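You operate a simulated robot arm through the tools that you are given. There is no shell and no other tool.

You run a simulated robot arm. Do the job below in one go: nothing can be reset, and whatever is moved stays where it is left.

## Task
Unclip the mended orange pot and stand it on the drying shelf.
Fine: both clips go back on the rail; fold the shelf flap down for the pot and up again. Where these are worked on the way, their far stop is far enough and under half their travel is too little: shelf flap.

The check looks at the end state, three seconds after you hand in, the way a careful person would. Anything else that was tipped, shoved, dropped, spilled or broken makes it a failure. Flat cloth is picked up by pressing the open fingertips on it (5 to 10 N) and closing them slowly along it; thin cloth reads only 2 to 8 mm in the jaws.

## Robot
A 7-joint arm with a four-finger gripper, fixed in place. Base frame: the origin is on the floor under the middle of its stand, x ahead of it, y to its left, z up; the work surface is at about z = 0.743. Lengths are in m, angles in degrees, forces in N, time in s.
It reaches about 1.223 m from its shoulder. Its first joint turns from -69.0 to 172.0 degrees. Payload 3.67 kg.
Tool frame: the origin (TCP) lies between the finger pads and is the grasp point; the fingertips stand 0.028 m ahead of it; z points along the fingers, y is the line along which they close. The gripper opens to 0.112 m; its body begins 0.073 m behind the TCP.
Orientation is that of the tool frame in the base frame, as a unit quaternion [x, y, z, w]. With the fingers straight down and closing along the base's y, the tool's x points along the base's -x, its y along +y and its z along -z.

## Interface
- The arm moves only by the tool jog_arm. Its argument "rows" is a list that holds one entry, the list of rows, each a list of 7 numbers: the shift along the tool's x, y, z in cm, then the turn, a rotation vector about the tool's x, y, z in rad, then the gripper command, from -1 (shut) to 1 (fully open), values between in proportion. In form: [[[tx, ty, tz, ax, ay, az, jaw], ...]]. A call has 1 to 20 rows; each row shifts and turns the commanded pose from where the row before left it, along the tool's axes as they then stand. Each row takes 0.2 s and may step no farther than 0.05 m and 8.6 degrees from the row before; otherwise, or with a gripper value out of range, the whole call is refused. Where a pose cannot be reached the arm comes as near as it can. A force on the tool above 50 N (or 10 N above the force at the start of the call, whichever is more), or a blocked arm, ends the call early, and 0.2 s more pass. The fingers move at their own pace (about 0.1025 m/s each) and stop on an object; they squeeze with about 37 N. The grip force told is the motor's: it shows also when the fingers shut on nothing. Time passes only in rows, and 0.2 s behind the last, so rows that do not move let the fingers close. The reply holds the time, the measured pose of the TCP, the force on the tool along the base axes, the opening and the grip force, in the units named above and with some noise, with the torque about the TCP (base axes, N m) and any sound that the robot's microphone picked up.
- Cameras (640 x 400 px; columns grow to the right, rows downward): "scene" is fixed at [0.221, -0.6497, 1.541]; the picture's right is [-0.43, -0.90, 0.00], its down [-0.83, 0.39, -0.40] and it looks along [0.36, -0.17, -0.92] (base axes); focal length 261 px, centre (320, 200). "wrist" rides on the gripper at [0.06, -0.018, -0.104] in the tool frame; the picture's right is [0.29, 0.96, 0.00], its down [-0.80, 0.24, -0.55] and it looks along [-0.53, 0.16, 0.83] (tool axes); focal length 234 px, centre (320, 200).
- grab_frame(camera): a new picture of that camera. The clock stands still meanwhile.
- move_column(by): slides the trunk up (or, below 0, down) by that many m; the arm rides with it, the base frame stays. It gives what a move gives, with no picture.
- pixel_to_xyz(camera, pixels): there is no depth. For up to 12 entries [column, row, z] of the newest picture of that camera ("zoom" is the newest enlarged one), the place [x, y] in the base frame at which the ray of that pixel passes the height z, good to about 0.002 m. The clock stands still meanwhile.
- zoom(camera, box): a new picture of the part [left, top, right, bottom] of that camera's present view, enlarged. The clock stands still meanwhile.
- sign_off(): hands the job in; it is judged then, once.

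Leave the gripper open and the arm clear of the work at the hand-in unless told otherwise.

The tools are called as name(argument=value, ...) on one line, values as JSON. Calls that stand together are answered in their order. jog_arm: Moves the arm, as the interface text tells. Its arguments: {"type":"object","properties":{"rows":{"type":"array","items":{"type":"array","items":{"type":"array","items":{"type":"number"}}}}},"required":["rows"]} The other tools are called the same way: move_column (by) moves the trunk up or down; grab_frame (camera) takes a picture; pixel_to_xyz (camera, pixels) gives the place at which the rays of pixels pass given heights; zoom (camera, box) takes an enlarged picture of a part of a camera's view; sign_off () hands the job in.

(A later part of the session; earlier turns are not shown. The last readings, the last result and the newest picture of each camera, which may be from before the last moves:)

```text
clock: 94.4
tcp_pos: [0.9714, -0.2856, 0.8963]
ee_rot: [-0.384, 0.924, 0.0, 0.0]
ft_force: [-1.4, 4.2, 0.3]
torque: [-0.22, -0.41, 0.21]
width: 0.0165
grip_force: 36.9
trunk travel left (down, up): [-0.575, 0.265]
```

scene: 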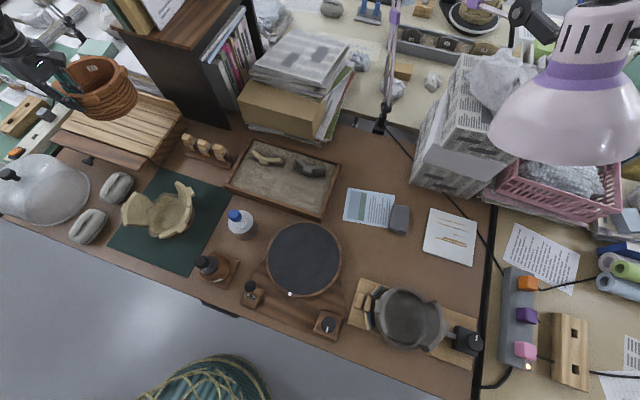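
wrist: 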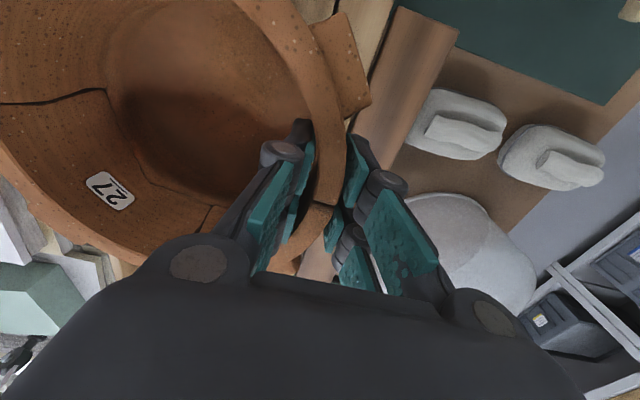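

The deck is carrying the pot, with no vertical load left in the gripper. I'll open gently in small steps.

jog_arm(rows=[[[0, 0, 0, 0, 0, 0, -0.68], [0, 0, 0, 0, 0, 0, -0.6], [0, 0, 0, 0, 0, 0, -0.5], [0, 0, 0, 0, 0, 0, -0.4]]])

zoom(camera="scene", box=[60, 80, 180, 180])

zoom(camera="wrist", box=[200, 60, 440, 260])

```text
clock: 95.4
tcp_pos: [0.9719, -0.286, 0.8963]
ee_rot: [-0.385, 0.923, 0.0, 0.0]
ft_force: [-0.9, 0.1, 0.5]
torque: [0.03, -0.02, 0.0]
width: 0.0336
grip_force: 0.0
trunk travel left (down, up): [-0.575, 0.265]
```

```text
4.00 times, centred on (120, 130) of scene
```

zoom: 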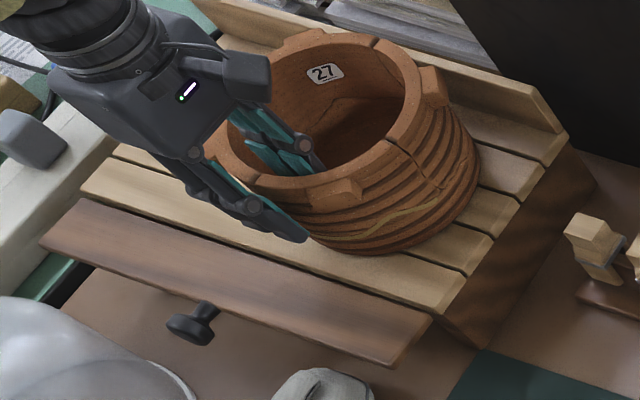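

```text
2.00 times, centred on (320, 160) of wrist
```

zoom: 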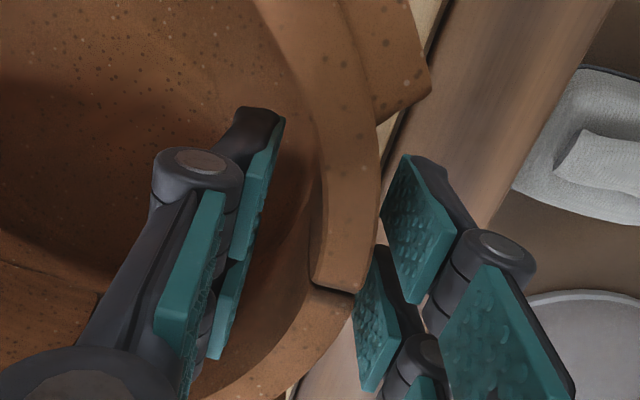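

The pot is standing by itself. I'll open a little more and rise straight up out of the pot.

jog_arm(rows=[[[0, 0, 0, 0, 0, 0, -0.1], [0, 0, 0, 0, 0, 0, 0.0], [0, 0, -1.0, 0, 0, 0, 0.0], [0, 0, -2.0, 0, 0, 0, 0.0], [0, 0, -3.0, 0, 0, 0, 0.0], [0, 0, -4.0, 0, 0, 0, 0.0], [0, 0, -4.0, 0, 0, 0, 0.0], [0, 0, -4.0, 0, 0, 0, 0.0]]])

grab_frame(camera="wrist")

zoom(camera="scene", box=[40, 70, 200, 190])

```text
clock: 97.2
tcp_pos: [0.9692, -0.2853, 1.0771]
ee_rot: [-0.384, 0.923, 0.0, 0.0]
ft_force: [0.5, -0.2, 0.6]
torque: [0.0, 0.0, 0.02]
width: 0.0558
grip_force: 0.0
trunk travel left (down, up): [-0.575, 0.265]
```

```text
taken
```

wrist: 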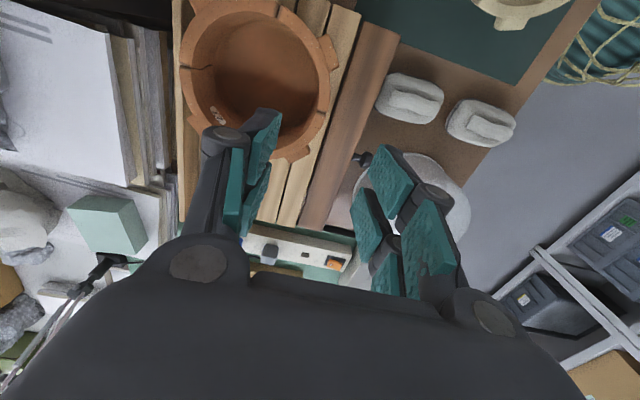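

```text
3.33 times, centred on (120, 130) of scene
```

zoom: 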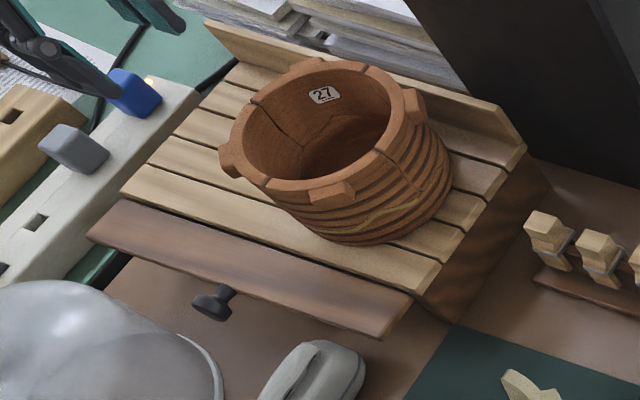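

The pot stands upright on the slats, clear of the flap line. Now I'll go above the knob (s≈0.561, c≈0.772), turning back to yaw 45°, and look before descending.

jog_arm(rows=[[[-2.57, 3.83, 0, 0, 0, 0, 0.0], [-2.57, 3.83, 0, 0, 0, 0, 0.0], [-2.57, 3.83, 0, 0, 0, 0, 0.0], [0, 0, 0, 0, 0, 0.143, 0.0], [0, 0, 0, 0, 0, 0.143, 0.0], [0, 0, 0, 0, 0, 0.143, 0.0], [0, 0, 0, 0, 0, 0.143, 0.0], [0, 0, 0, 0, 0, 0.143, 0.0], [0, 0, 0, 0, 0, 0.143, 0.0], [0, 0, 0, 0, 0, 0.143, 0.0], [0, 0, 0, 0, 0, 0.143, 0.0], [0, 0, 0, 0, 0, 0.143, 0.0], [0, 0, 0, 0, 0, 0.143, 0.0], [0, 0, 0, 0, 0, 0.143, 0.0]]])

grab_frame(camera="wrist")

zoom(camera="wrist", box=[260, 30, 400, 170])

zoom(camera="scene", box=[40, 70, 200, 190])

```text
clock: 100.2
tcp_pos: [0.9437, -0.1512, 1.0766]
ee_rot: [0.383, 0.924, 0.0, -0.001]
ft_force: [-0.6, 1.1, 0.8]
torque: [0.0, -0.01, 0.0]
width: 0.0561
grip_force: 0.0
trunk travel left (down, up): [-0.575, 0.265]
```

```text
taken
```

wrist: 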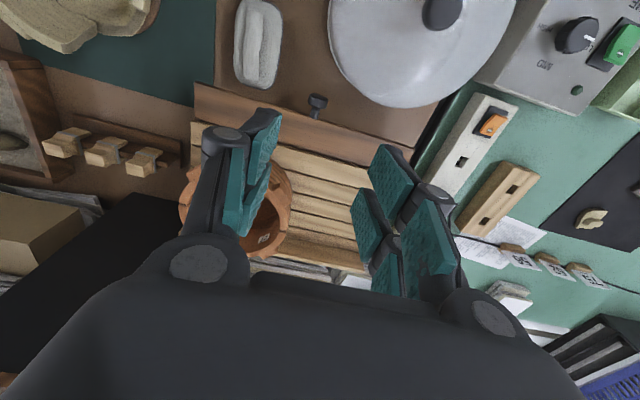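

```text
2.86 times, centred on (330, 100) of wrist
```

zoom: 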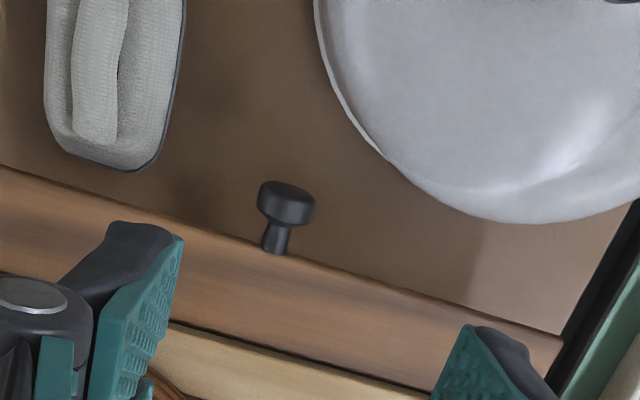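

```text
3.33 times, centred on (120, 130) of scene
```

zoom: 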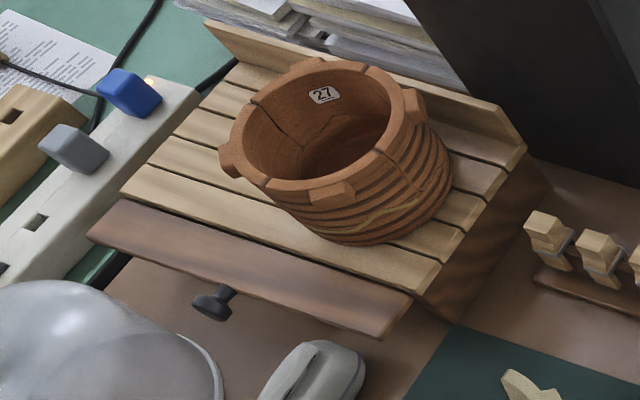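

I'll measure the knob head, flap edge and dome rim from this zoom.

pixel_to_xyz(camera="zoom", pixels=[[287, 203, 0.812], [258, 200, 0.812], [315, 208, 0.812], [290, 183, 0.812], [284, 225, 0.812], [277, 252, 0.81], [325, 70, 0.745], [355, 128, 0.745], [400, 178, 0.745], [450, 208, 0.745], [510, 222, 0.745]])

zoom(camera="wrist", box=[290, 80, 350, 140])

```text
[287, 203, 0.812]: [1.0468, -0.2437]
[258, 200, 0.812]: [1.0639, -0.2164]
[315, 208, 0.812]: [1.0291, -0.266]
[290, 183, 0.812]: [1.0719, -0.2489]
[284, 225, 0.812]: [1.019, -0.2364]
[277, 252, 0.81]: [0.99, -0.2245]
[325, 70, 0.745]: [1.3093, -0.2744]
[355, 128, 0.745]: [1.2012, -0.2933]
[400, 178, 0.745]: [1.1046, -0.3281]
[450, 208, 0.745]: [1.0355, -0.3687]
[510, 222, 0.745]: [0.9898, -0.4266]
```

```text
6.67 times, centred on (320, 110) of wrist
```

zoom: 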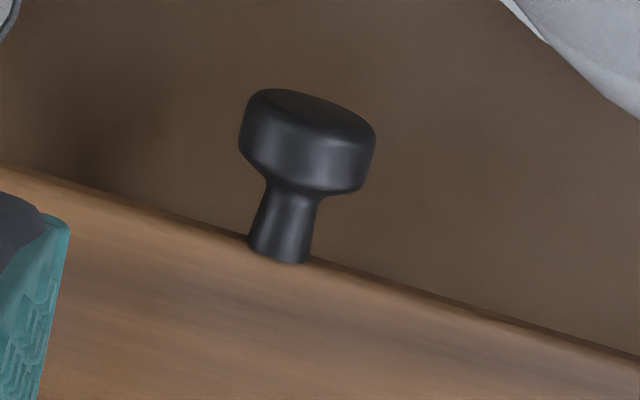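

That last query used the scene zoom, so I'll repeat it on the proper wrist pixels.

pixel_to_xyz(camera="zoom", pixels=[[307, 142, 0.812], [242, 135, 0.812], [375, 150, 0.812], [310, 95, 0.812], [300, 188, 0.812], [280, 250, 0.808], [100, 190, 0.808], [560, 325, 0.808]])

pixel_to_xyz(camera="wrist", pixels=[[331.75, 54.5, 0.745], [342.25, 74.8, 0.745], [358, 92.3, 0.745], [375.5, 102.8, 0.745], [396.5, 107.7, 0.745], [440, 10, 0.89]])

```text
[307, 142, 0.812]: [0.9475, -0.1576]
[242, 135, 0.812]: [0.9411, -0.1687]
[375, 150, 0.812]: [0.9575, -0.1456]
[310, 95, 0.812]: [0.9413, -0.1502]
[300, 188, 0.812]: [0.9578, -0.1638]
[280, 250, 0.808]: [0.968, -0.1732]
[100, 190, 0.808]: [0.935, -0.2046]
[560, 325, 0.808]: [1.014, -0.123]
```

```text
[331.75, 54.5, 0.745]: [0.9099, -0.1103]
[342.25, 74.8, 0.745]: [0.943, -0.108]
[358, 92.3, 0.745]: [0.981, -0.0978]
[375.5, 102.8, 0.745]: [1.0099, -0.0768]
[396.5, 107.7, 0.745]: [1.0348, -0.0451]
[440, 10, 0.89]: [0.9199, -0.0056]
```

Knob head: centre s≈0.560, c≈0.7825, diameter about 0.028; flap edge at c≈0.805; hinge at c≈0.856, z≈0.812, radius 0.073. The dome's rim leaves just enough room. I'll narrow the fingers to about 0.047 m and descend to z≈0.90 for a check.

jog_arm(rows=[[[0.12, 0, 0, 0, 0, 0, -0.15], [0, 0, 4.0, 0, 0, 0, -0.15], [0, 0, 4.0, 0, 0, 0, -0.15], [0, 0, 4.0, 0, 0, 0, -0.15], [0, 0, 3.6, 0, 0, 0, -0.15], [0, 0, 2.0, 0, 0, 0, -0.15], [0, 0, 0, 0, 0, 0, -0.15]]])

grab_frame(camera="wrist")

zoom(camera="wrist", box=[230, 80, 410, 240])

zoom(camera="scene", box=[30, 80, 170, 190])

```text
clock: 101.8
tcp_pos: [0.9431, -0.1496, 0.9013]
ee_rot: [0.382, 0.924, 0.0, 0.0]
ft_force: [-0.1, 0.6, -0.2]
torque: [0.0, -0.02, -0.02]
width: 0.0474
grip_force: 0.0
trunk travel left (down, up): [-0.575, 0.265]
```

```text
taken
```

wrist: 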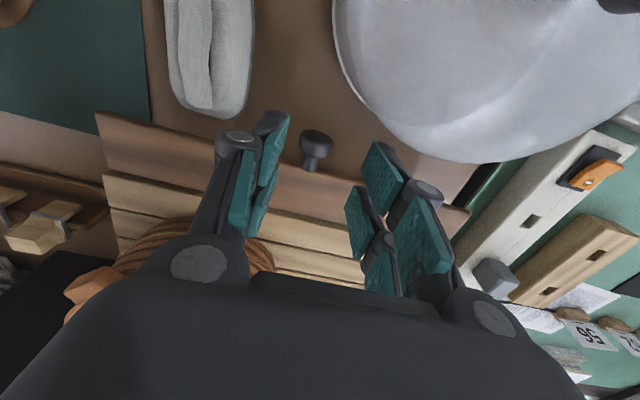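

```text
2.50 times, centred on (320, 160) of wrist
```

zoom: 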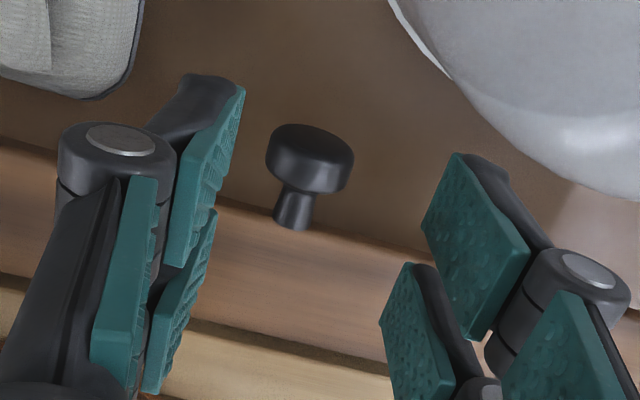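

```text
3.64 times, centred on (100, 135) of scene
```

zoom: 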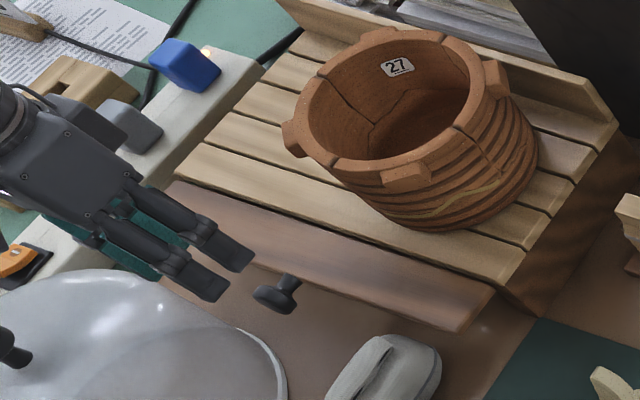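

The knob sits centred between the fingers as computed. I'll lower 4 cm more and check the clearance to the dome.

jog_arm(rows=[[[0, 0, 1.5, 0, 0, 0, -0.15], [0, 0, 1.5, 0, 0, 0, -0.15], [0, 0, 1.0, 0, 0, 0, -0.15], [0, 0, 0, 0, 0, 0, -0.15]]])

zoom(camera="wrist", box=[230, 80, 410, 240])

zoom(camera="scene", box=[40, 110, 140, 190])

```text
clock: 102.8
tcp_pos: [0.9432, -0.151, 0.8609]
ee_rot: [0.382, 0.924, -0.001, -0.001]
ft_force: [0.5, -0.4, 0.7]
torque: [0.03, 0.01, -0.02]
width: 0.0476
grip_force: 0.0
trunk travel left (down, up): [-0.575, 0.265]
```

```text
2.50 times, centred on (320, 160) of wrist
```

zoom: 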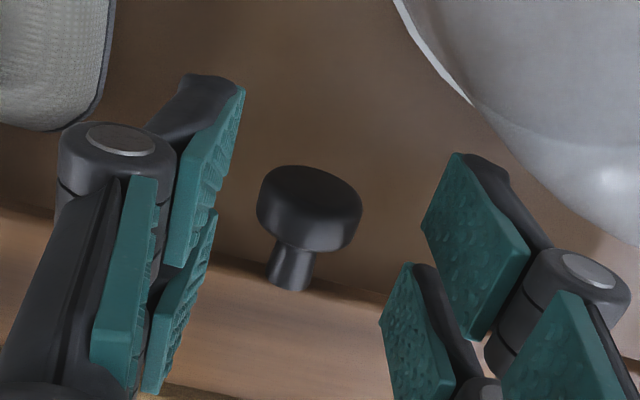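

```text
5.00 times, centred on (90, 150) of scene
```

zoom: 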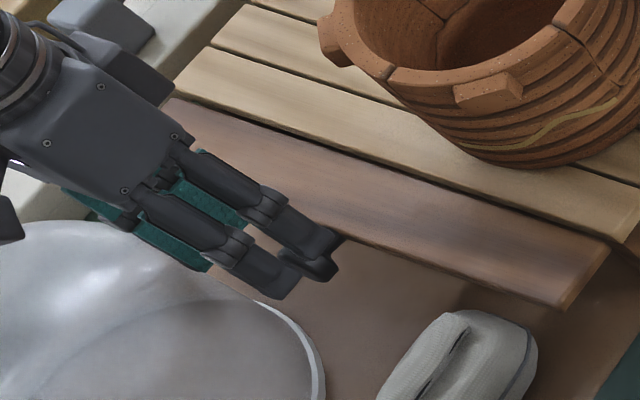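

The fingers are outside the dome's footprint at this height. I'll lower the last 3.3 cm (tips to z≈0.80) watching force, then close on the knob.

jog_arm(rows=[[[0, 0, 1.0, 0, 0, 0, -0.15], [0, 0, 1.0, 0, 0, 0, -0.15], [0, 0, 0.7, 0, 0, 0, -0.15], [0, 0, 0.5, 0, 0, 0, -0.15], [0, 0, 0, 0, 0, 0, -0.15]]])

zoom(camera="wrist", box=[230, 80, 410, 240])

zoom(camera="scene", box=[40, 110, 140, 190])

```text
clock: 104.0
tcp_pos: [0.9432, -0.1493, 0.8286]
ee_rot: [0.382, 0.924, 0.0, 0.0]
ft_force: [-0.4, -0.4, 0.0]
torque: [-0.01, 0.02, -0.02]
width: 0.0477
grip_force: 0.0
trunk travel left (down, up): [-0.575, 0.265]
```

```text
2.50 times, centred on (320, 160) of wrist
```

zoom: 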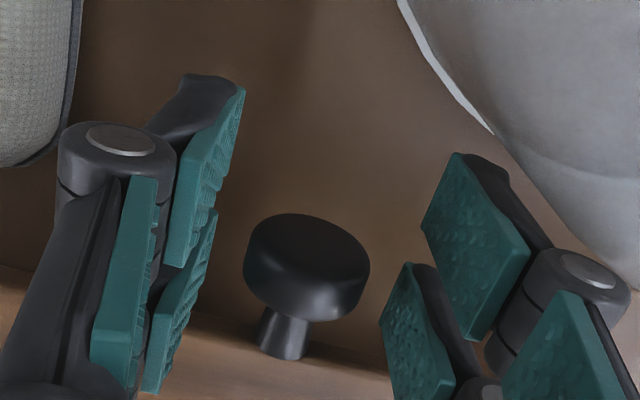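

```text
5.00 times, centred on (90, 150) of scene
```

zoom: 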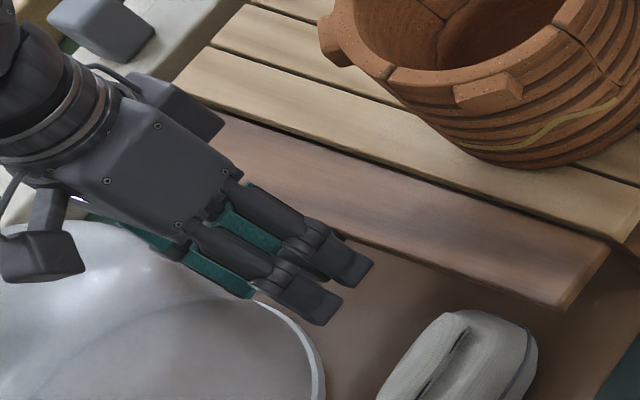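

No contact yet. Closing on the knob gently.

jog_arm(rows=[[[0, 0, 0, 0, 0, 0, -0.35], [0, 0, 0, 0, 0, 0, -0.5], [0, 0, 0, 0, 0, 0, -0.7], [0, 0, 0, 0, 0, 0, -1], [0, 0, 0, 0, 0, 0, -1]]])

zoom(camera="wrist", box=[230, 80, 410, 240])

```text
clock: 105.2
tcp_pos: [0.943, -0.1505, 0.8284]
ee_rot: [0.382, 0.924, 0.0, 0.0]
ft_force: [-4.0, -1.5, -1.5]
torque: [0.02, 0.15, -0.45]
width: 0.029
grip_force: 45.3
trunk travel left (down, up): [-0.575, 0.265]
```

```text
2.50 times, centred on (320, 160) of wrist
```

zoom: 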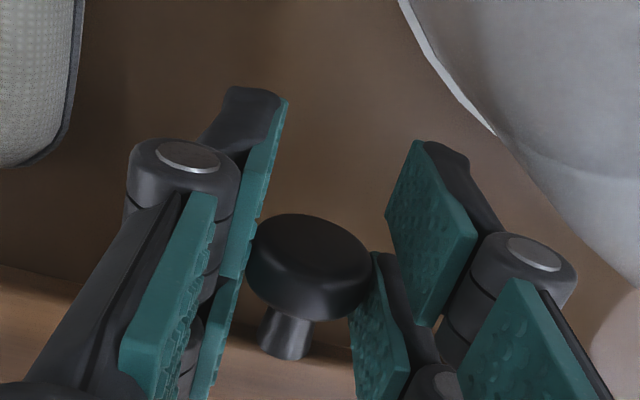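

The knob is gripped (0.029 m). I'll follow the hinge arc upward, first a third of the way.

jog_arm(rows=[[[-0.09, 0, -1.14, 0, 0, 0, -1], [-0.27, 0, -1.12, 0, 0, 0, -1], [-0.44, 0, -1.05, 0, 0, 0, -1]]])

zoom(camera="wrist", box=[230, 80, 410, 240])

zoom(camera="scene", box=[40, 90, 160, 190])

```text
clock: 106.0
tcp_pos: [0.9486, -0.1574, 0.8624]
ee_rot: [0.382, 0.924, 0.0, 0.001]
ft_force: [-9.9, -3.9, -6.3]
torque: [0.59, 0.34, -0.06]
width: 0.0296
grip_force: 44.7
trunk travel left (down, up): [-0.575, 0.265]
```

```text
2.50 times, centred on (320, 160) of wrist
```

zoom: 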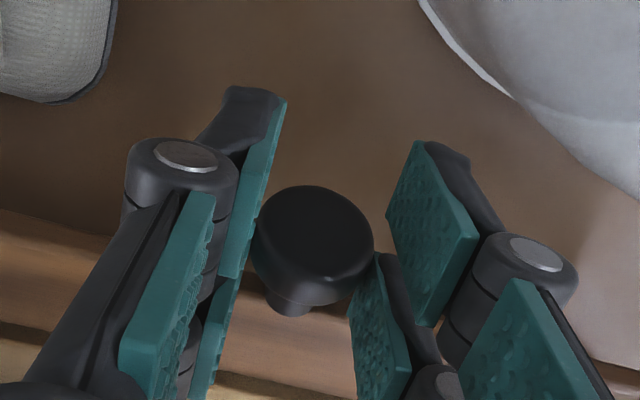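

```text
4.00 times, centred on (100, 140) of scene
```

zoom: 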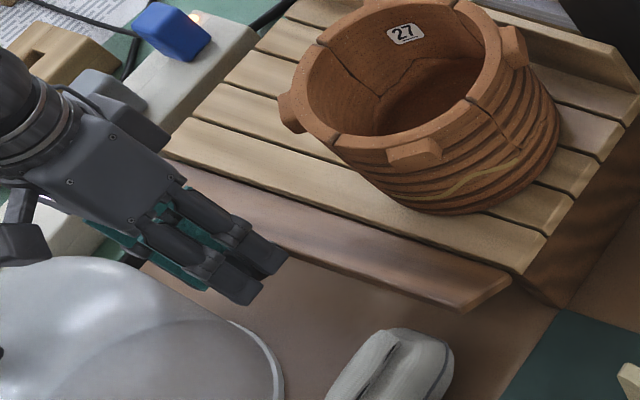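

The flap follows nicely. About 10 N of sideways force shows the knob sits ~1 mm to one side, so I'll relieve that by shifting 1 mm and continue along the arc.

jog_arm(rows=[[[0, -0.1, 0, 0, 0, 0, -1], [-0.59, 0, -0.98, 0, 0, 0, -1], [-0.75, 0, -0.87, 0, 0, 0, -1]]])

zoom(camera="wrist", box=[230, 80, 410, 240])

zoom(camera="scene", box=[40, 90, 160, 190])

```text
clock: 106.8
tcp_pos: [0.9571, -0.1656, 0.8823]
ee_rot: [0.382, 0.924, -0.001, 0.0]
ft_force: [-8.4, 0.7, -3.7]
torque: [0.61, 0.49, 0.12]
width: 0.027
grip_force: 44.9
trunk travel left (down, up): [-0.575, 0.265]
```

```text
2.50 times, centred on (320, 160) of wrist
```

zoom: 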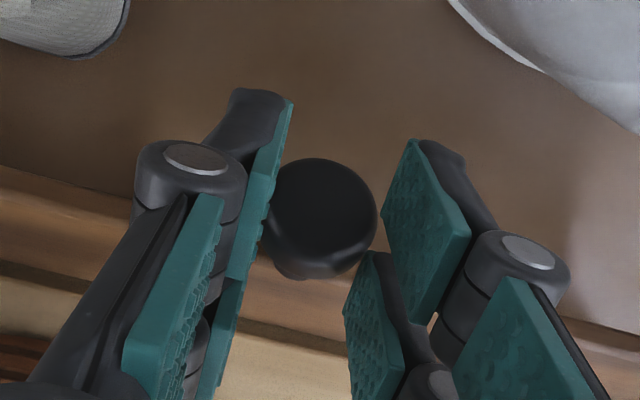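

```text
4.00 times, centred on (100, 140) of scene
```

zoom: 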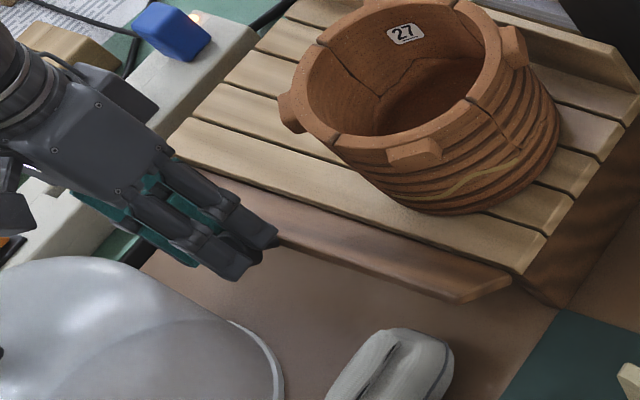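

The knob has slid a little in the pads towards the gap between finger pairs, but the flap is coming up. I'll continue carefully with two more arc steps and look again.

jog_arm(rows=[[[-0.5, 0, -0.45, 0, 0, 0, -1], [-0.5, 0, -0.4, 0, 0, 0, -1]]])

zoom(camera="wrist", box=[230, 80, 410, 240])

zoom(camera="scene", box=[40, 90, 160, 190])

```text
clock: 107.4
tcp_pos: [0.965, -0.1732, 0.8887]
ee_rot: [0.382, 0.924, 0.001, 0.002]
ft_force: [0.1, -0.1, -0.1]
torque: [0.01, -0.02, -0.03]
width: 0.0001
grip_force: 36.1
trunk travel left (down, up): [-0.575, 0.265]
```

```text
2.50 times, centred on (320, 160) of wrist
```

zoom: 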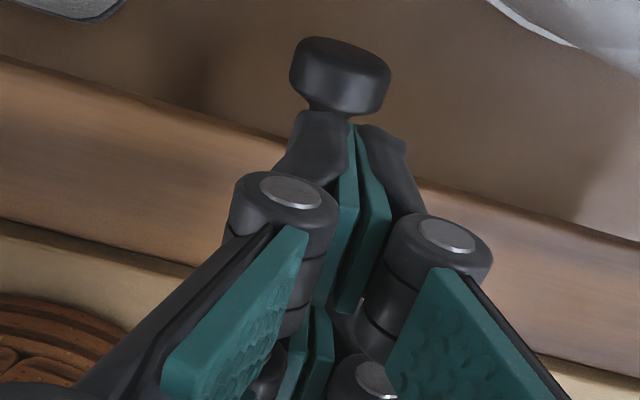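

```text
4.00 times, centred on (100, 140) of scene
```

zoom: 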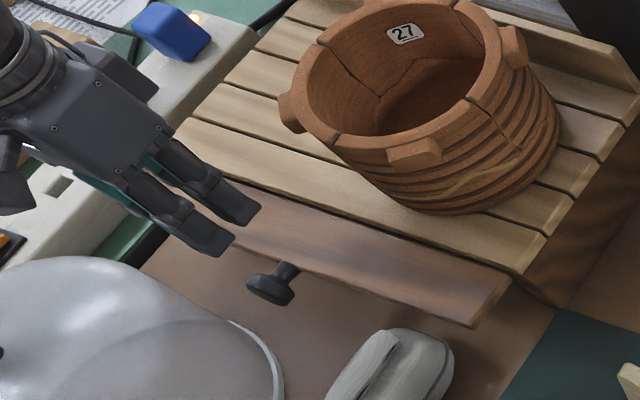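

The knob slipped out of the pads and the flap fell gently back to its stop; nothing else moved. Gripping forces the knob to pivot in the pads, so I'll instead hook the flap's edge with one open jaw from below, on the pot-free side at s≈0.61. First I'll rise and turn to yaw 135° with the fingers opened to about 0.08 m.

jog_arm(rows=[[[0, 0, -3.0, 0, 0, 0, -1], [0, 0, -4.0, 0, 0, 0, -1], [0, 0, -4.0, 0, 0, 0, -1], [0, 0, -4.0, 0, 0, 0, -1], [0, 0, -4.0, 0, 0, 0, -1]]])

jog_arm(rows=[[[0, 0, 0, 0, 0, -0.143, 0.43], [0, 0, 0, 0, 0, -0.143, 0.43], [0, 0, 0, 0, 0, -0.143, 0.43], [0, 0, 0, 0, 0, -0.143, 0.43], [0, 0, 0, 0, 0, -0.143, 0.43], [0, 0, 0, 0, 0, -0.143, 0.43], [0, 0, 0, 0, 0, -0.143, 0.43], [0, 0, 0, 0, 0, -0.143, 0.43], [0, 0, 0, 0, 0, -0.143, 0.43], [0, 0, 0, 0, 0, -0.143, 0.43], [0, 0, 0, 0, 0, -0.143, 0.43], [-2.6, 2.45, 0, 0, 0, 0, 0.43], [-2.6, 2.45, 0, 0, 0, 0, 0.43]]])

grab_frame(camera="wrist")

zoom(camera="scene", box=[0, 90, 170, 220])

```text
clock: 108.6
tcp_pos: [0.9627, -0.1732, 1.0787]
ee_rot: [0.382, 0.924, 0.001, 0.0]
ft_force: [-0.6, 0.2, 1.1]
torque: [0.02, -0.01, -0.01]
width: 0.0001
grip_force: 35.9
trunk travel left (down, up): [-0.575, 0.265]
```

```text
clock: 111.4
tcp_pos: [0.9654, -0.1008, 1.0776]
ee_rot: [-0.385, 0.923, 0.0, -0.001]
ft_force: [0.0, 1.0, 0.1]
torque: [-0.01, -0.05, -0.02]
width: 0.0801
grip_force: 0.0
trunk travel left (down, up): [-0.575, 0.265]
```

```text
taken
```

wrist: 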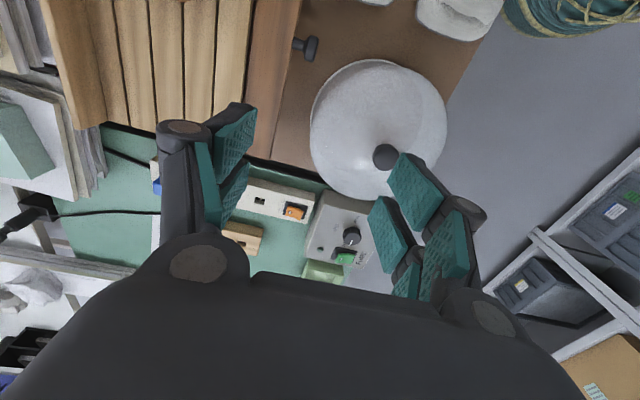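

```text
3.08 times, centred on (85, 155) of scene
```

zoom: 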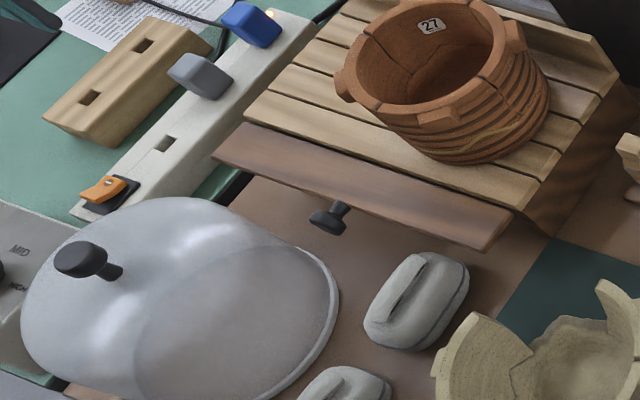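

I'll verify the dome's position and height once more from this view before tilting.

pixel_to_xyz(camera="wrist", pixels=[[386, 157, 0.87], [386, 157, 0.93], [311, 125, 0.745], [335, 75, 0.745], [385, 60, 0.745], [446, 110, 0.745], [420, 170, 0.745], [345, 190, 0.745], [306, 48, 0.812], [277, 100, 0.807]])

pixel_to_xyz(camera="scene", pixels=[[7.65, 173.85, 0.87], [7.65, 173.85, 0.93]])

```text
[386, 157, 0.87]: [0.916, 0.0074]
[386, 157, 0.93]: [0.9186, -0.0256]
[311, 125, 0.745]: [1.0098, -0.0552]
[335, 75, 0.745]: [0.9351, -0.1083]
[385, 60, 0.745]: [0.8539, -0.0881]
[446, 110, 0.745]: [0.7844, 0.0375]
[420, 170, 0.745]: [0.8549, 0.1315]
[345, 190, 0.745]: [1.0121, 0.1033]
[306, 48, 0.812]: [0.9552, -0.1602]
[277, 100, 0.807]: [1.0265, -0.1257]
```

```text
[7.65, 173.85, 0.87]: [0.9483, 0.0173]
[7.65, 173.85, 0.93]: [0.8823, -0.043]
```

zoom(camera="wrist", box=[230, 10, 350, 170])

```text
2.50 times, centred on (290, 90) of wrist
```

zoom: 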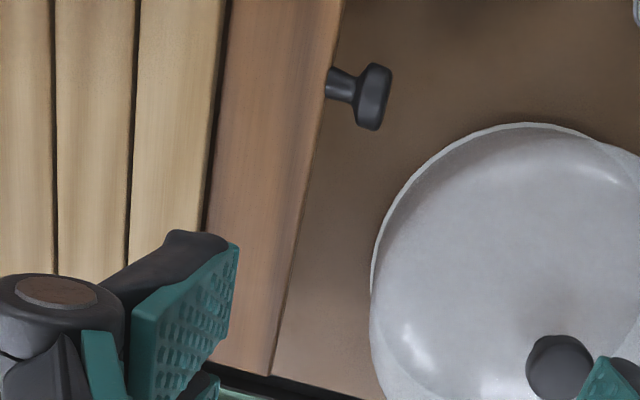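

pixel_to_xyz(camera="zoom", pixels=[[322, 110, 0.815], [301, 220, 0.815], [281, 320, 0.815], [226, 100, 0.815], [213, 200, 0.815], [375, 97, 0.812], [375, 230, 0.745], [440, 150, 0.745], [330, 75, 0.812]])

```text
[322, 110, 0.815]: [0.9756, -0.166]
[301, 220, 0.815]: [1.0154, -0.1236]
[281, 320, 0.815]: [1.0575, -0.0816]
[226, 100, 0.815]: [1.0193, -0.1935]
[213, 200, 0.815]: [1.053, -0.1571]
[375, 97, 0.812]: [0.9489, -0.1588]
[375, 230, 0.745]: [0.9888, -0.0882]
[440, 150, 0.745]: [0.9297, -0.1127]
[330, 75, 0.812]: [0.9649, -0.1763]
```

Flap edge confirmed at c≈0.806. Now I'll tilt the tool 30° so the fingers point inward and down.

jog_arm(rows=[[[0, 0, 0, 0.131, 0, 0, 0.43], [0, 0, 0, 0.131, 0, 0, 0.43], [0, 0, 0, 0.131, 0, 0, 0.43], [0, 0, 0, 0.131, 0, 0, 0.43], [0, 0, 0, 0, 0, 0, 0.43]]])

grab_frame(camera="wrist")

grab_frame(camera="scene")

```text
clock: 112.6
tcp_pos: [0.966, -0.1031, 1.079]
ee_rot: [-0.37, 0.892, -0.239, 0.1]
ft_force: [0.6, -0.6, -0.1]
torque: [0.0, -0.01, 0.03]
width: 0.0801
grip_force: 0.0
trunk travel left (down, up): [-0.575, 0.265]
```

```text
taken
```

wrist: 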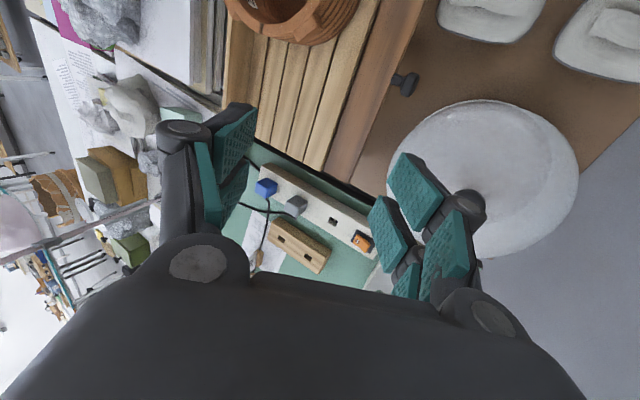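

```text
taken
```

scene: 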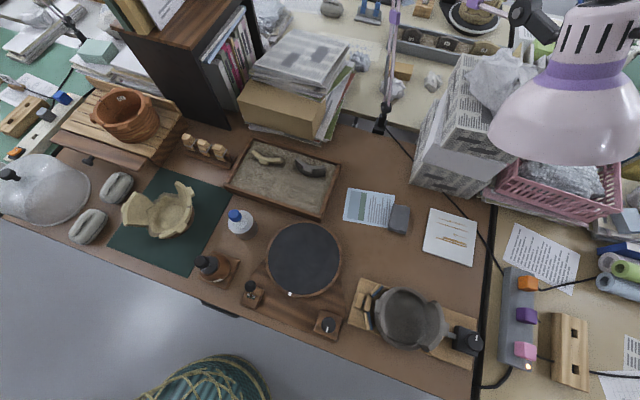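

The tilt is right (30°). I'll descend vertically to z≈0.958 outside the flap, then slide along the finger axis 10 cm and check.

jog_arm(rows=[[[0, 1.52, 2.63, 0, 0, 0, 0.43], [0, 1.52, 2.63, 0, 0, 0, 0.43], [0, 1.52, 2.63, 0, 0, 0, 0.43], [0, 1.52, 2.63, 0, 0, 0, 0.43], [0, 0, 2.5, 0, 0, 0, 0.43], [0, 0, 2.5, 0, 0, 0, 0.43], [0, 0, 2.5, 0, 0, 0, 0.43], [0, 0, 2.0, 0, 0, 0, 0.43], [0, 0, 0, 0, 0, 0, 0.43]]])

grab_frame(camera="wrist")

zoom(camera="scene", box=[10, 80, 150, 200])

```text
clock: 114.6
tcp_pos: [0.9998, -0.1334, 0.875]
ee_rot: [-0.371, 0.892, -0.239, 0.1]
ft_force: [0.3, -2.2, 4.6]
torque: [0.22, 0.1, -0.03]
width: 0.0794
grip_force: 0.0
trunk travel left (down, up): [-0.575, 0.265]
```

```text
taken
```

wrist: 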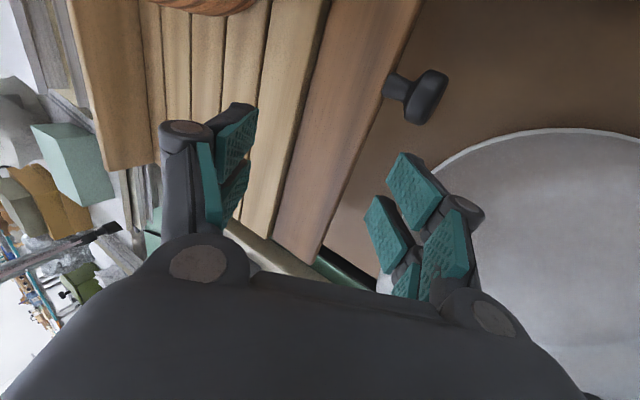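

```text
3.33 times, centred on (80, 140) of scene
```

zoom: 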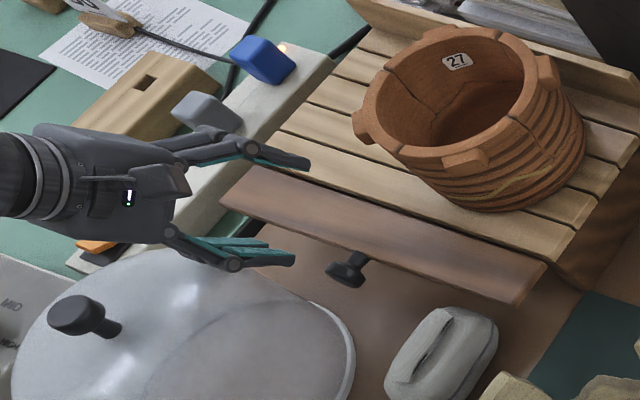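

There is an unexpected 5 N contact, up and inward, so the gripper is probably touching the dome. I'll back off along the approach line right away.

jog_arm(rows=[[[0, 0, -1.0, 0, 0, 0, 0.43], [0, 0, -2.0, 0, 0, 0, 0.43], [0, 0, -2.5, 0, 0, 0, 0.43], [0, 0, -2.5, 0, 0, 0, 0.43]]])

grab_frame(camera="wrist")

zoom(camera="scene", box=[0, 90, 170, 220])

```text
clock: 115.6
tcp_pos: [0.9713, -0.1071, 0.9438]
ee_rot: [-0.37, 0.892, -0.239, 0.099]
ft_force: [-0.3, -1.0, -0.1]
torque: [0.0, -0.03, 0.03]
width: 0.0799
grip_force: 0.1
trunk travel left (down, up): [-0.575, 0.265]
```

```text
taken
```

wrist: 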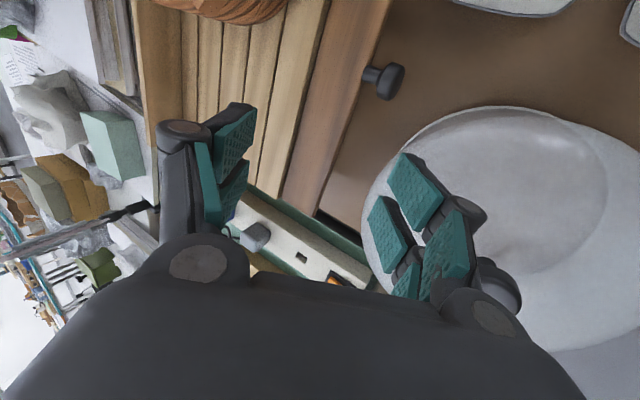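

```text
3.08 times, centred on (85, 155) of scene
```

zoom: 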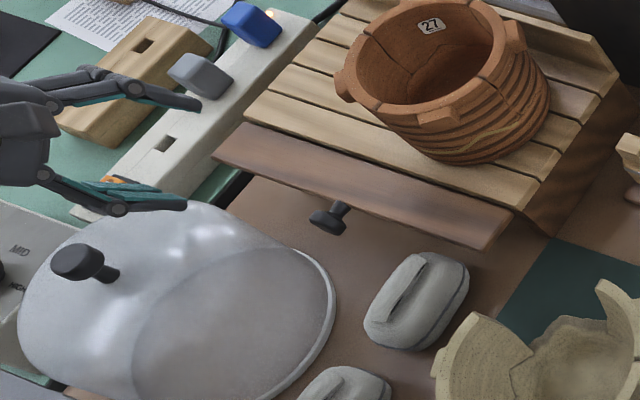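

I backed off in time; the dome moved at most a few millimetres. I'll keep away from it and hook the flap near its right end instead, between the flap end (s≈0.386) and the stone (s≥0.42). First I'll rise, un-tilt, shut the fingers and return to yaw 45°.

jog_arm(rows=[[[0, -1.7, -2.95, 0, 0, 0, 0.43], [0, -1.7, -2.95, 0, 0, 0, 0.43], [0, -1.7, -2.95, 0, 0, 0, 0.43], [0, -1.7, -2.95, 0, 0, 0, 0.43], [0, 0, 0, -0.131, 0, 0, 0], [0, 0, 0, -0.131, 0, 0, -0.5], [0, 0, 0, -0.131, 0, 0, -1], [0, 0, 0, -0.131, 0, 0, -1]]])

jog_arm(rows=[[[4.3, 1.5, 0, 0, 0, 0, -1], [4.3, 1.5, 0, 0, 0, 0, -1], [4.3, 1.5, 0, 0, 0, 0, -1], [4.3, 1.5, 0, 0, 0, 0, -1], [4.1, 1.5, 0, 0, 0, 0, -1], [0, 0, 0, 0, 0, 0.143, -1], [0, 0, 0, 0, 0, 0.143, -1], [0, 0, 0, 0, 0, 0.143, -1], [0, 0, 0, 0, 0, 0.143, -1], [0, 0, 0, 0, 0, 0.143, -1], [0, 0, 0, 0, 0, 0.143, -1], [0, 0, 0, 0, 0, 0.143, -1], [0, 0, 0, 0, 0, 0.143, -1], [0, 0, 0, 0, 0, 0.143, -1], [0, 0, 0, 0, 0, 0.143, -1], [0, 0, 0, 0, 0, 0.143, -1]]])

grab_frame(camera="wrist")

zoom(camera="scene", box=[0, 90, 170, 220])

```text
clock: 117.4
tcp_pos: [0.9712, -0.1077, 1.0803]
ee_rot: [-0.384, 0.923, 0.002, 0.0]
ft_force: [-1.5, -0.9, 0.5]
torque: [0.0, 0.0, -0.02]
width: 0.0
grip_force: 35.9
trunk travel left (down, up): [-0.575, 0.265]
```

```text
clock: 120.8
tcp_pos: [0.7687, -0.2057, 1.0806]
ee_rot: [0.383, 0.924, 0.0, 0.0]
ft_force: [-0.4, 0.1, 0.4]
torque: [0.02, 0.01, 0.02]
width: 0.0
grip_force: 35.6
trunk travel left (down, up): [-0.575, 0.265]
```

```text
taken
```

wrist: 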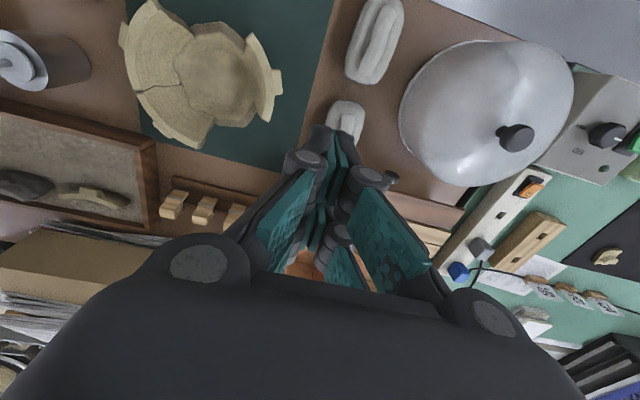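

```text
3.08 times, centred on (85, 155) of scene
```

zoom: 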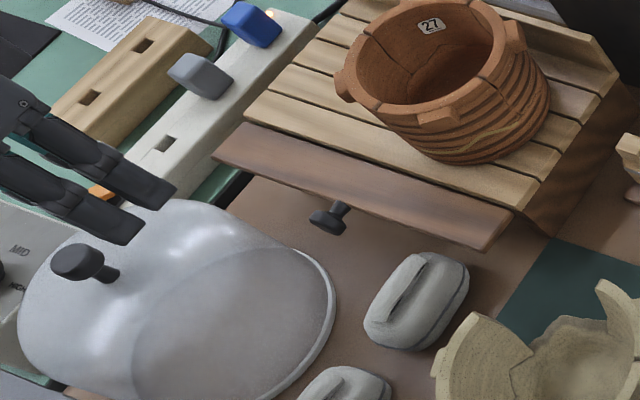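

I'll check where the bowl and near stone lie relative to the planned hook position.

pixel_to_xyz(camera="wrist", pixels=[[281, 95, 0.8], [281, 95, 0.84], [255, 35, 0.84], [215, 140, 0.8], [205, 145, 0.8], [327, 118, 0.77], [363, 120, 0.77], [345, 100, 0.785], [385, 5, 0.785], [350, 75, 0.785]])

zoom(camera="wrist", box=[260, 0, 420, 200])

```text
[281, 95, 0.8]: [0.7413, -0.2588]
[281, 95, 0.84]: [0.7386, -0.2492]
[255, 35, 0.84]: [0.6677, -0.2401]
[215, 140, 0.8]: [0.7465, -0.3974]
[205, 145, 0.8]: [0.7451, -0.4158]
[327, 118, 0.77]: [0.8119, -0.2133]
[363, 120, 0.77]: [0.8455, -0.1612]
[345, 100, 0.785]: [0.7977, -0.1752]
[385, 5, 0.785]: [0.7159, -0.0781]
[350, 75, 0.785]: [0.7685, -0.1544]
```

```text
2.00 times, centred on (340, 100) of wrist
```

zoom: 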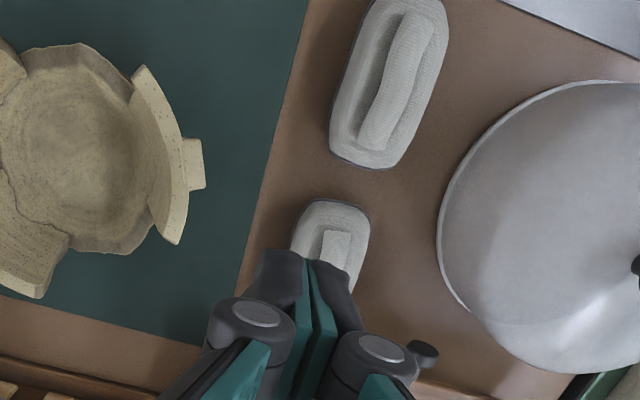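

zoom(camera="wrist", box=[300, 90, 380, 160])

```text
5.71 times, centred on (340, 125) of wrist
```

zoom: 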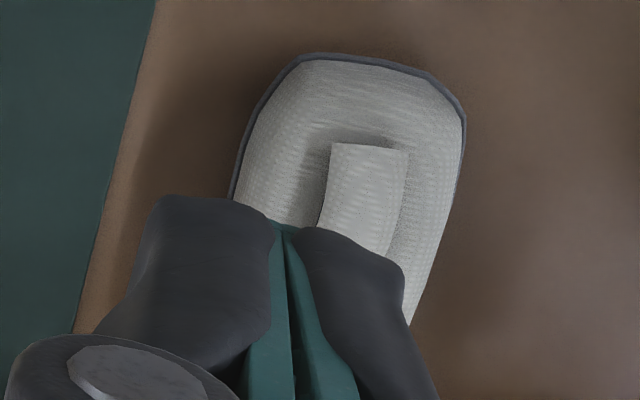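

pixel_to_xyz(camera="zoom", pixels=[[232, 190, 0.75], [245, 130, 0.75], [300, 58, 0.75], [400, 66, 0.75], [465, 130, 0.75], [455, 190, 0.75], [410, 320, 0.75], [370, 180, 0.79], [340, 145, 0.79]])

```text
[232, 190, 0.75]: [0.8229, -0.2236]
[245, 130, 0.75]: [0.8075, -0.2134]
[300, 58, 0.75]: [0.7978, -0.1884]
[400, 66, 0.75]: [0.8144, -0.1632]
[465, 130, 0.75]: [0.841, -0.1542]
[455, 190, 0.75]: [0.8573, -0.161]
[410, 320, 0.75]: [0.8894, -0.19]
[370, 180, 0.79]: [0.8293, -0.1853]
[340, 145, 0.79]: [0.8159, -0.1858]
```

pixel_to_xyz(camera="zoom", pixels=[[368, 147, 0.76], [368, 147, 0.8]])

pixel_to_xyz(camera="scene", pixels=[[107.1, 194.6, 0.76], [107.1, 194.6, 0.8], [190, 188, 0.8], [190, 188, 0.85], [183, 186, 0.8]])

```text
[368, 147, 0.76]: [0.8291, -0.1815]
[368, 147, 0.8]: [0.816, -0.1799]
```

```text
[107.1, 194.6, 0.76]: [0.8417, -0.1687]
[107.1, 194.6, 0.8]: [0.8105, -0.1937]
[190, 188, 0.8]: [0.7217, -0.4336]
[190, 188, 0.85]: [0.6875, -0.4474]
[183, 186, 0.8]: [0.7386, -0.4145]
```

The stone's top is only z≈0.783 and spans s 0.42–0.495, so a hook at s≈0.404 fits. I'll position, tilt 35° about the closing axis, and descend outside the flap.

jog_arm(rows=[[[0.8, 0.6, 0, 0, 0, 0, -1], [0, 0, 0, 0, -0.122, 0, -1], [0, 0, 0, 0, -0.122, 0, -1], [0, 0, 0, 0, -0.122, 0, -1], [0, 0, 0, 0, -0.122, 0, -1], [0, 0, 0, 0, -0.122, 0, -1], [1.767, 0, 2.52, 0, 0, 0, -1], [1.767, 0, 2.52, 0, 0, 0, -1], [1.767, 0, 2.52, 0, 0, 0, -1], [1.767, 0, 2.52, 0, 0, 0, -1], [1.767, 0, 2.52, 0, 0, 0, -1], [0, 0, 0, 0, 0, 0, -1]]])

grab_frame(camera="wrist")

zoom(camera="scene", box=[50, 90, 220, 220])

```text
clock: 122.8
tcp_pos: [0.7712, -0.2232, 1.0062]
ee_rot: [0.411, 0.871, -0.066, 0.26]
ft_force: [0.6, -0.6, 0.2]
torque: [0.0, -0.01, -0.01]
width: 0.0
grip_force: 35.6
trunk travel left (down, up): [-0.575, 0.265]
stopped in row 10: the arm was blocked; the commanded pose is now the measured one
```

```text
taken
```

wrist: 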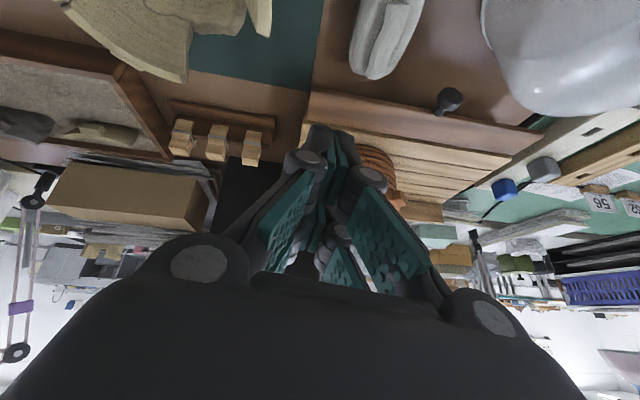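

```text
3.08 times, centred on (135, 155) of scene
```

zoom: 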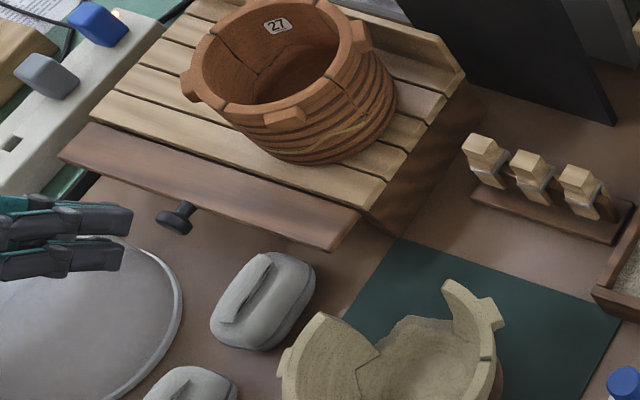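

The arm hit a joint limit in that tilt (no external contact). I'll rise, return to vertical, and use yaw 135° again, where the tilt worked. This time the tilt will be only 20° with a wider opening at s≈0.61, so the hand stays well inboard of the dome.

jog_arm(rows=[[[-1.77, 0.35, -3.0, 0, 0, 0, -1], [-1.77, 0.35, -3.0, 0, 0, 0, -1], [0, 0, 0, 0.0196, 0.1345, -0.0234, -1], [0, 0, 0, 0.0196, 0.1345, -0.0234, -1], [0, 0, 0, 0.0196, 0.1345, -0.0234, -1], [0, 0, 0, 0.0196, 0.1345, -0.0234, -1], [0, 0, 0, 0, 0, 0, -1]]])

```text
clock: 124.4
tcp_pos: [0.771, -0.2216, 1.0774]
ee_rot: [0.381, 0.925, 0.0, 0.0]
ft_force: [-0.3, 0.0, 0.2]
torque: [-0.01, -0.04, 0.02]
width: 0.0
grip_force: 35.8
trunk travel left (down, up): [-0.575, 0.265]
```

Back to vertical. Now I'll turn to yaw 135°, open to about 0.10 m, move to s≈0.61, c≈0.787 at height, and tilt 20°.

jog_arm(rows=[[[0, 0, 0, 0, 0, -0.1425, -1], [0, 0, 0, 0, 0, -0.1425, -1], [0, 0, 0, 0, 0, -0.1425, -1], [0, 0, 0, 0, 0, -0.1425, -1], [0, 0, 0, 0, 0, -0.1425, -1], [0, 0, 0, 0, 0, -0.1425, -1], [0, 0, 0, 0, 0, -0.1425, -1], [0, 0, 0, 0, 0, -0.1425, -1], [0, 0, 0, 0, 0, -0.1425, -1], [0, 0, 0, 0, 0, -0.1425, -1], [0, 0, 0, 0, 0, -0.1425, -1]]])

jog_arm(rows=[[[-4.43, -1.7, 0, 0, 0, 0, 0.0], [-4.43, -1.7, 0, 0, 0, 0, 0.5], [-4.43, -1.7, 0, 0, 0, 0, 0.786], [-4.43, -1.7, 0, 0, 0, 0, 0.786], [-4.43, -1.7, 0, 0, 0, 0, 0.786], [0, 0, 0, 0.1164, 0, 0, 0.786], [0, 0, 0, 0.1164, 0, 0, 0.786], [0, 0, 0, 0.1164, 0, 0, 0.786], [0, 0, 0, 0, 0, 0, 0.786]]])

grab_frame(camera="wrist")

zoom(camera="scene", box=[0, 70, 170, 200])

```text
clock: 126.8
tcp_pos: [0.7711, -0.224, 1.0773]
ee_rot: [-0.382, 0.924, -0.001, 0.0]
ft_force: [-0.4, -0.2, -0.1]
torque: [0.0, 0.0, -0.01]
width: 0.0
grip_force: 36.0
trunk travel left (down, up): [-0.575, 0.265]
```

```text
clock: 128.8
tcp_pos: [0.9897, -0.1272, 1.0746]
ee_rot: [-0.376, 0.91, -0.161, 0.068]
ft_force: [0.0, -0.9, -0.1]
torque: [0.03, 0.01, 0.0]
width: 0.1001
grip_force: 0.1
trunk travel left (down, up): [-0.575, 0.265]
```

```text
taken
```

wrist: 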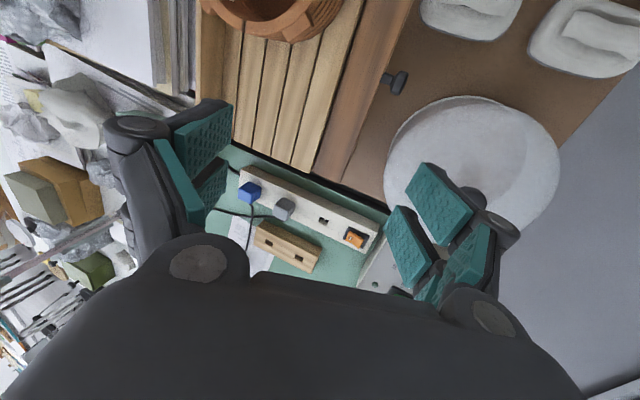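

```text
3.08 times, centred on (85, 135) of scene
```

zoom: 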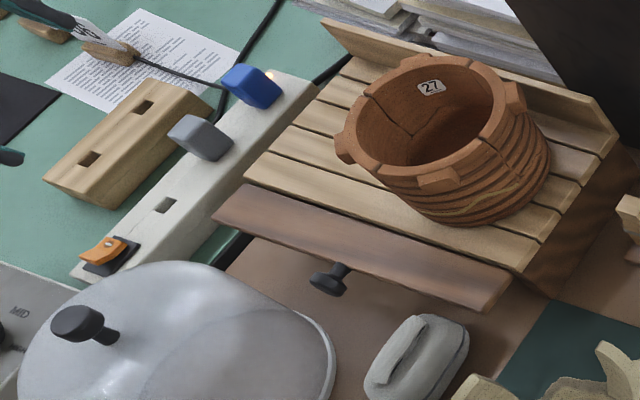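

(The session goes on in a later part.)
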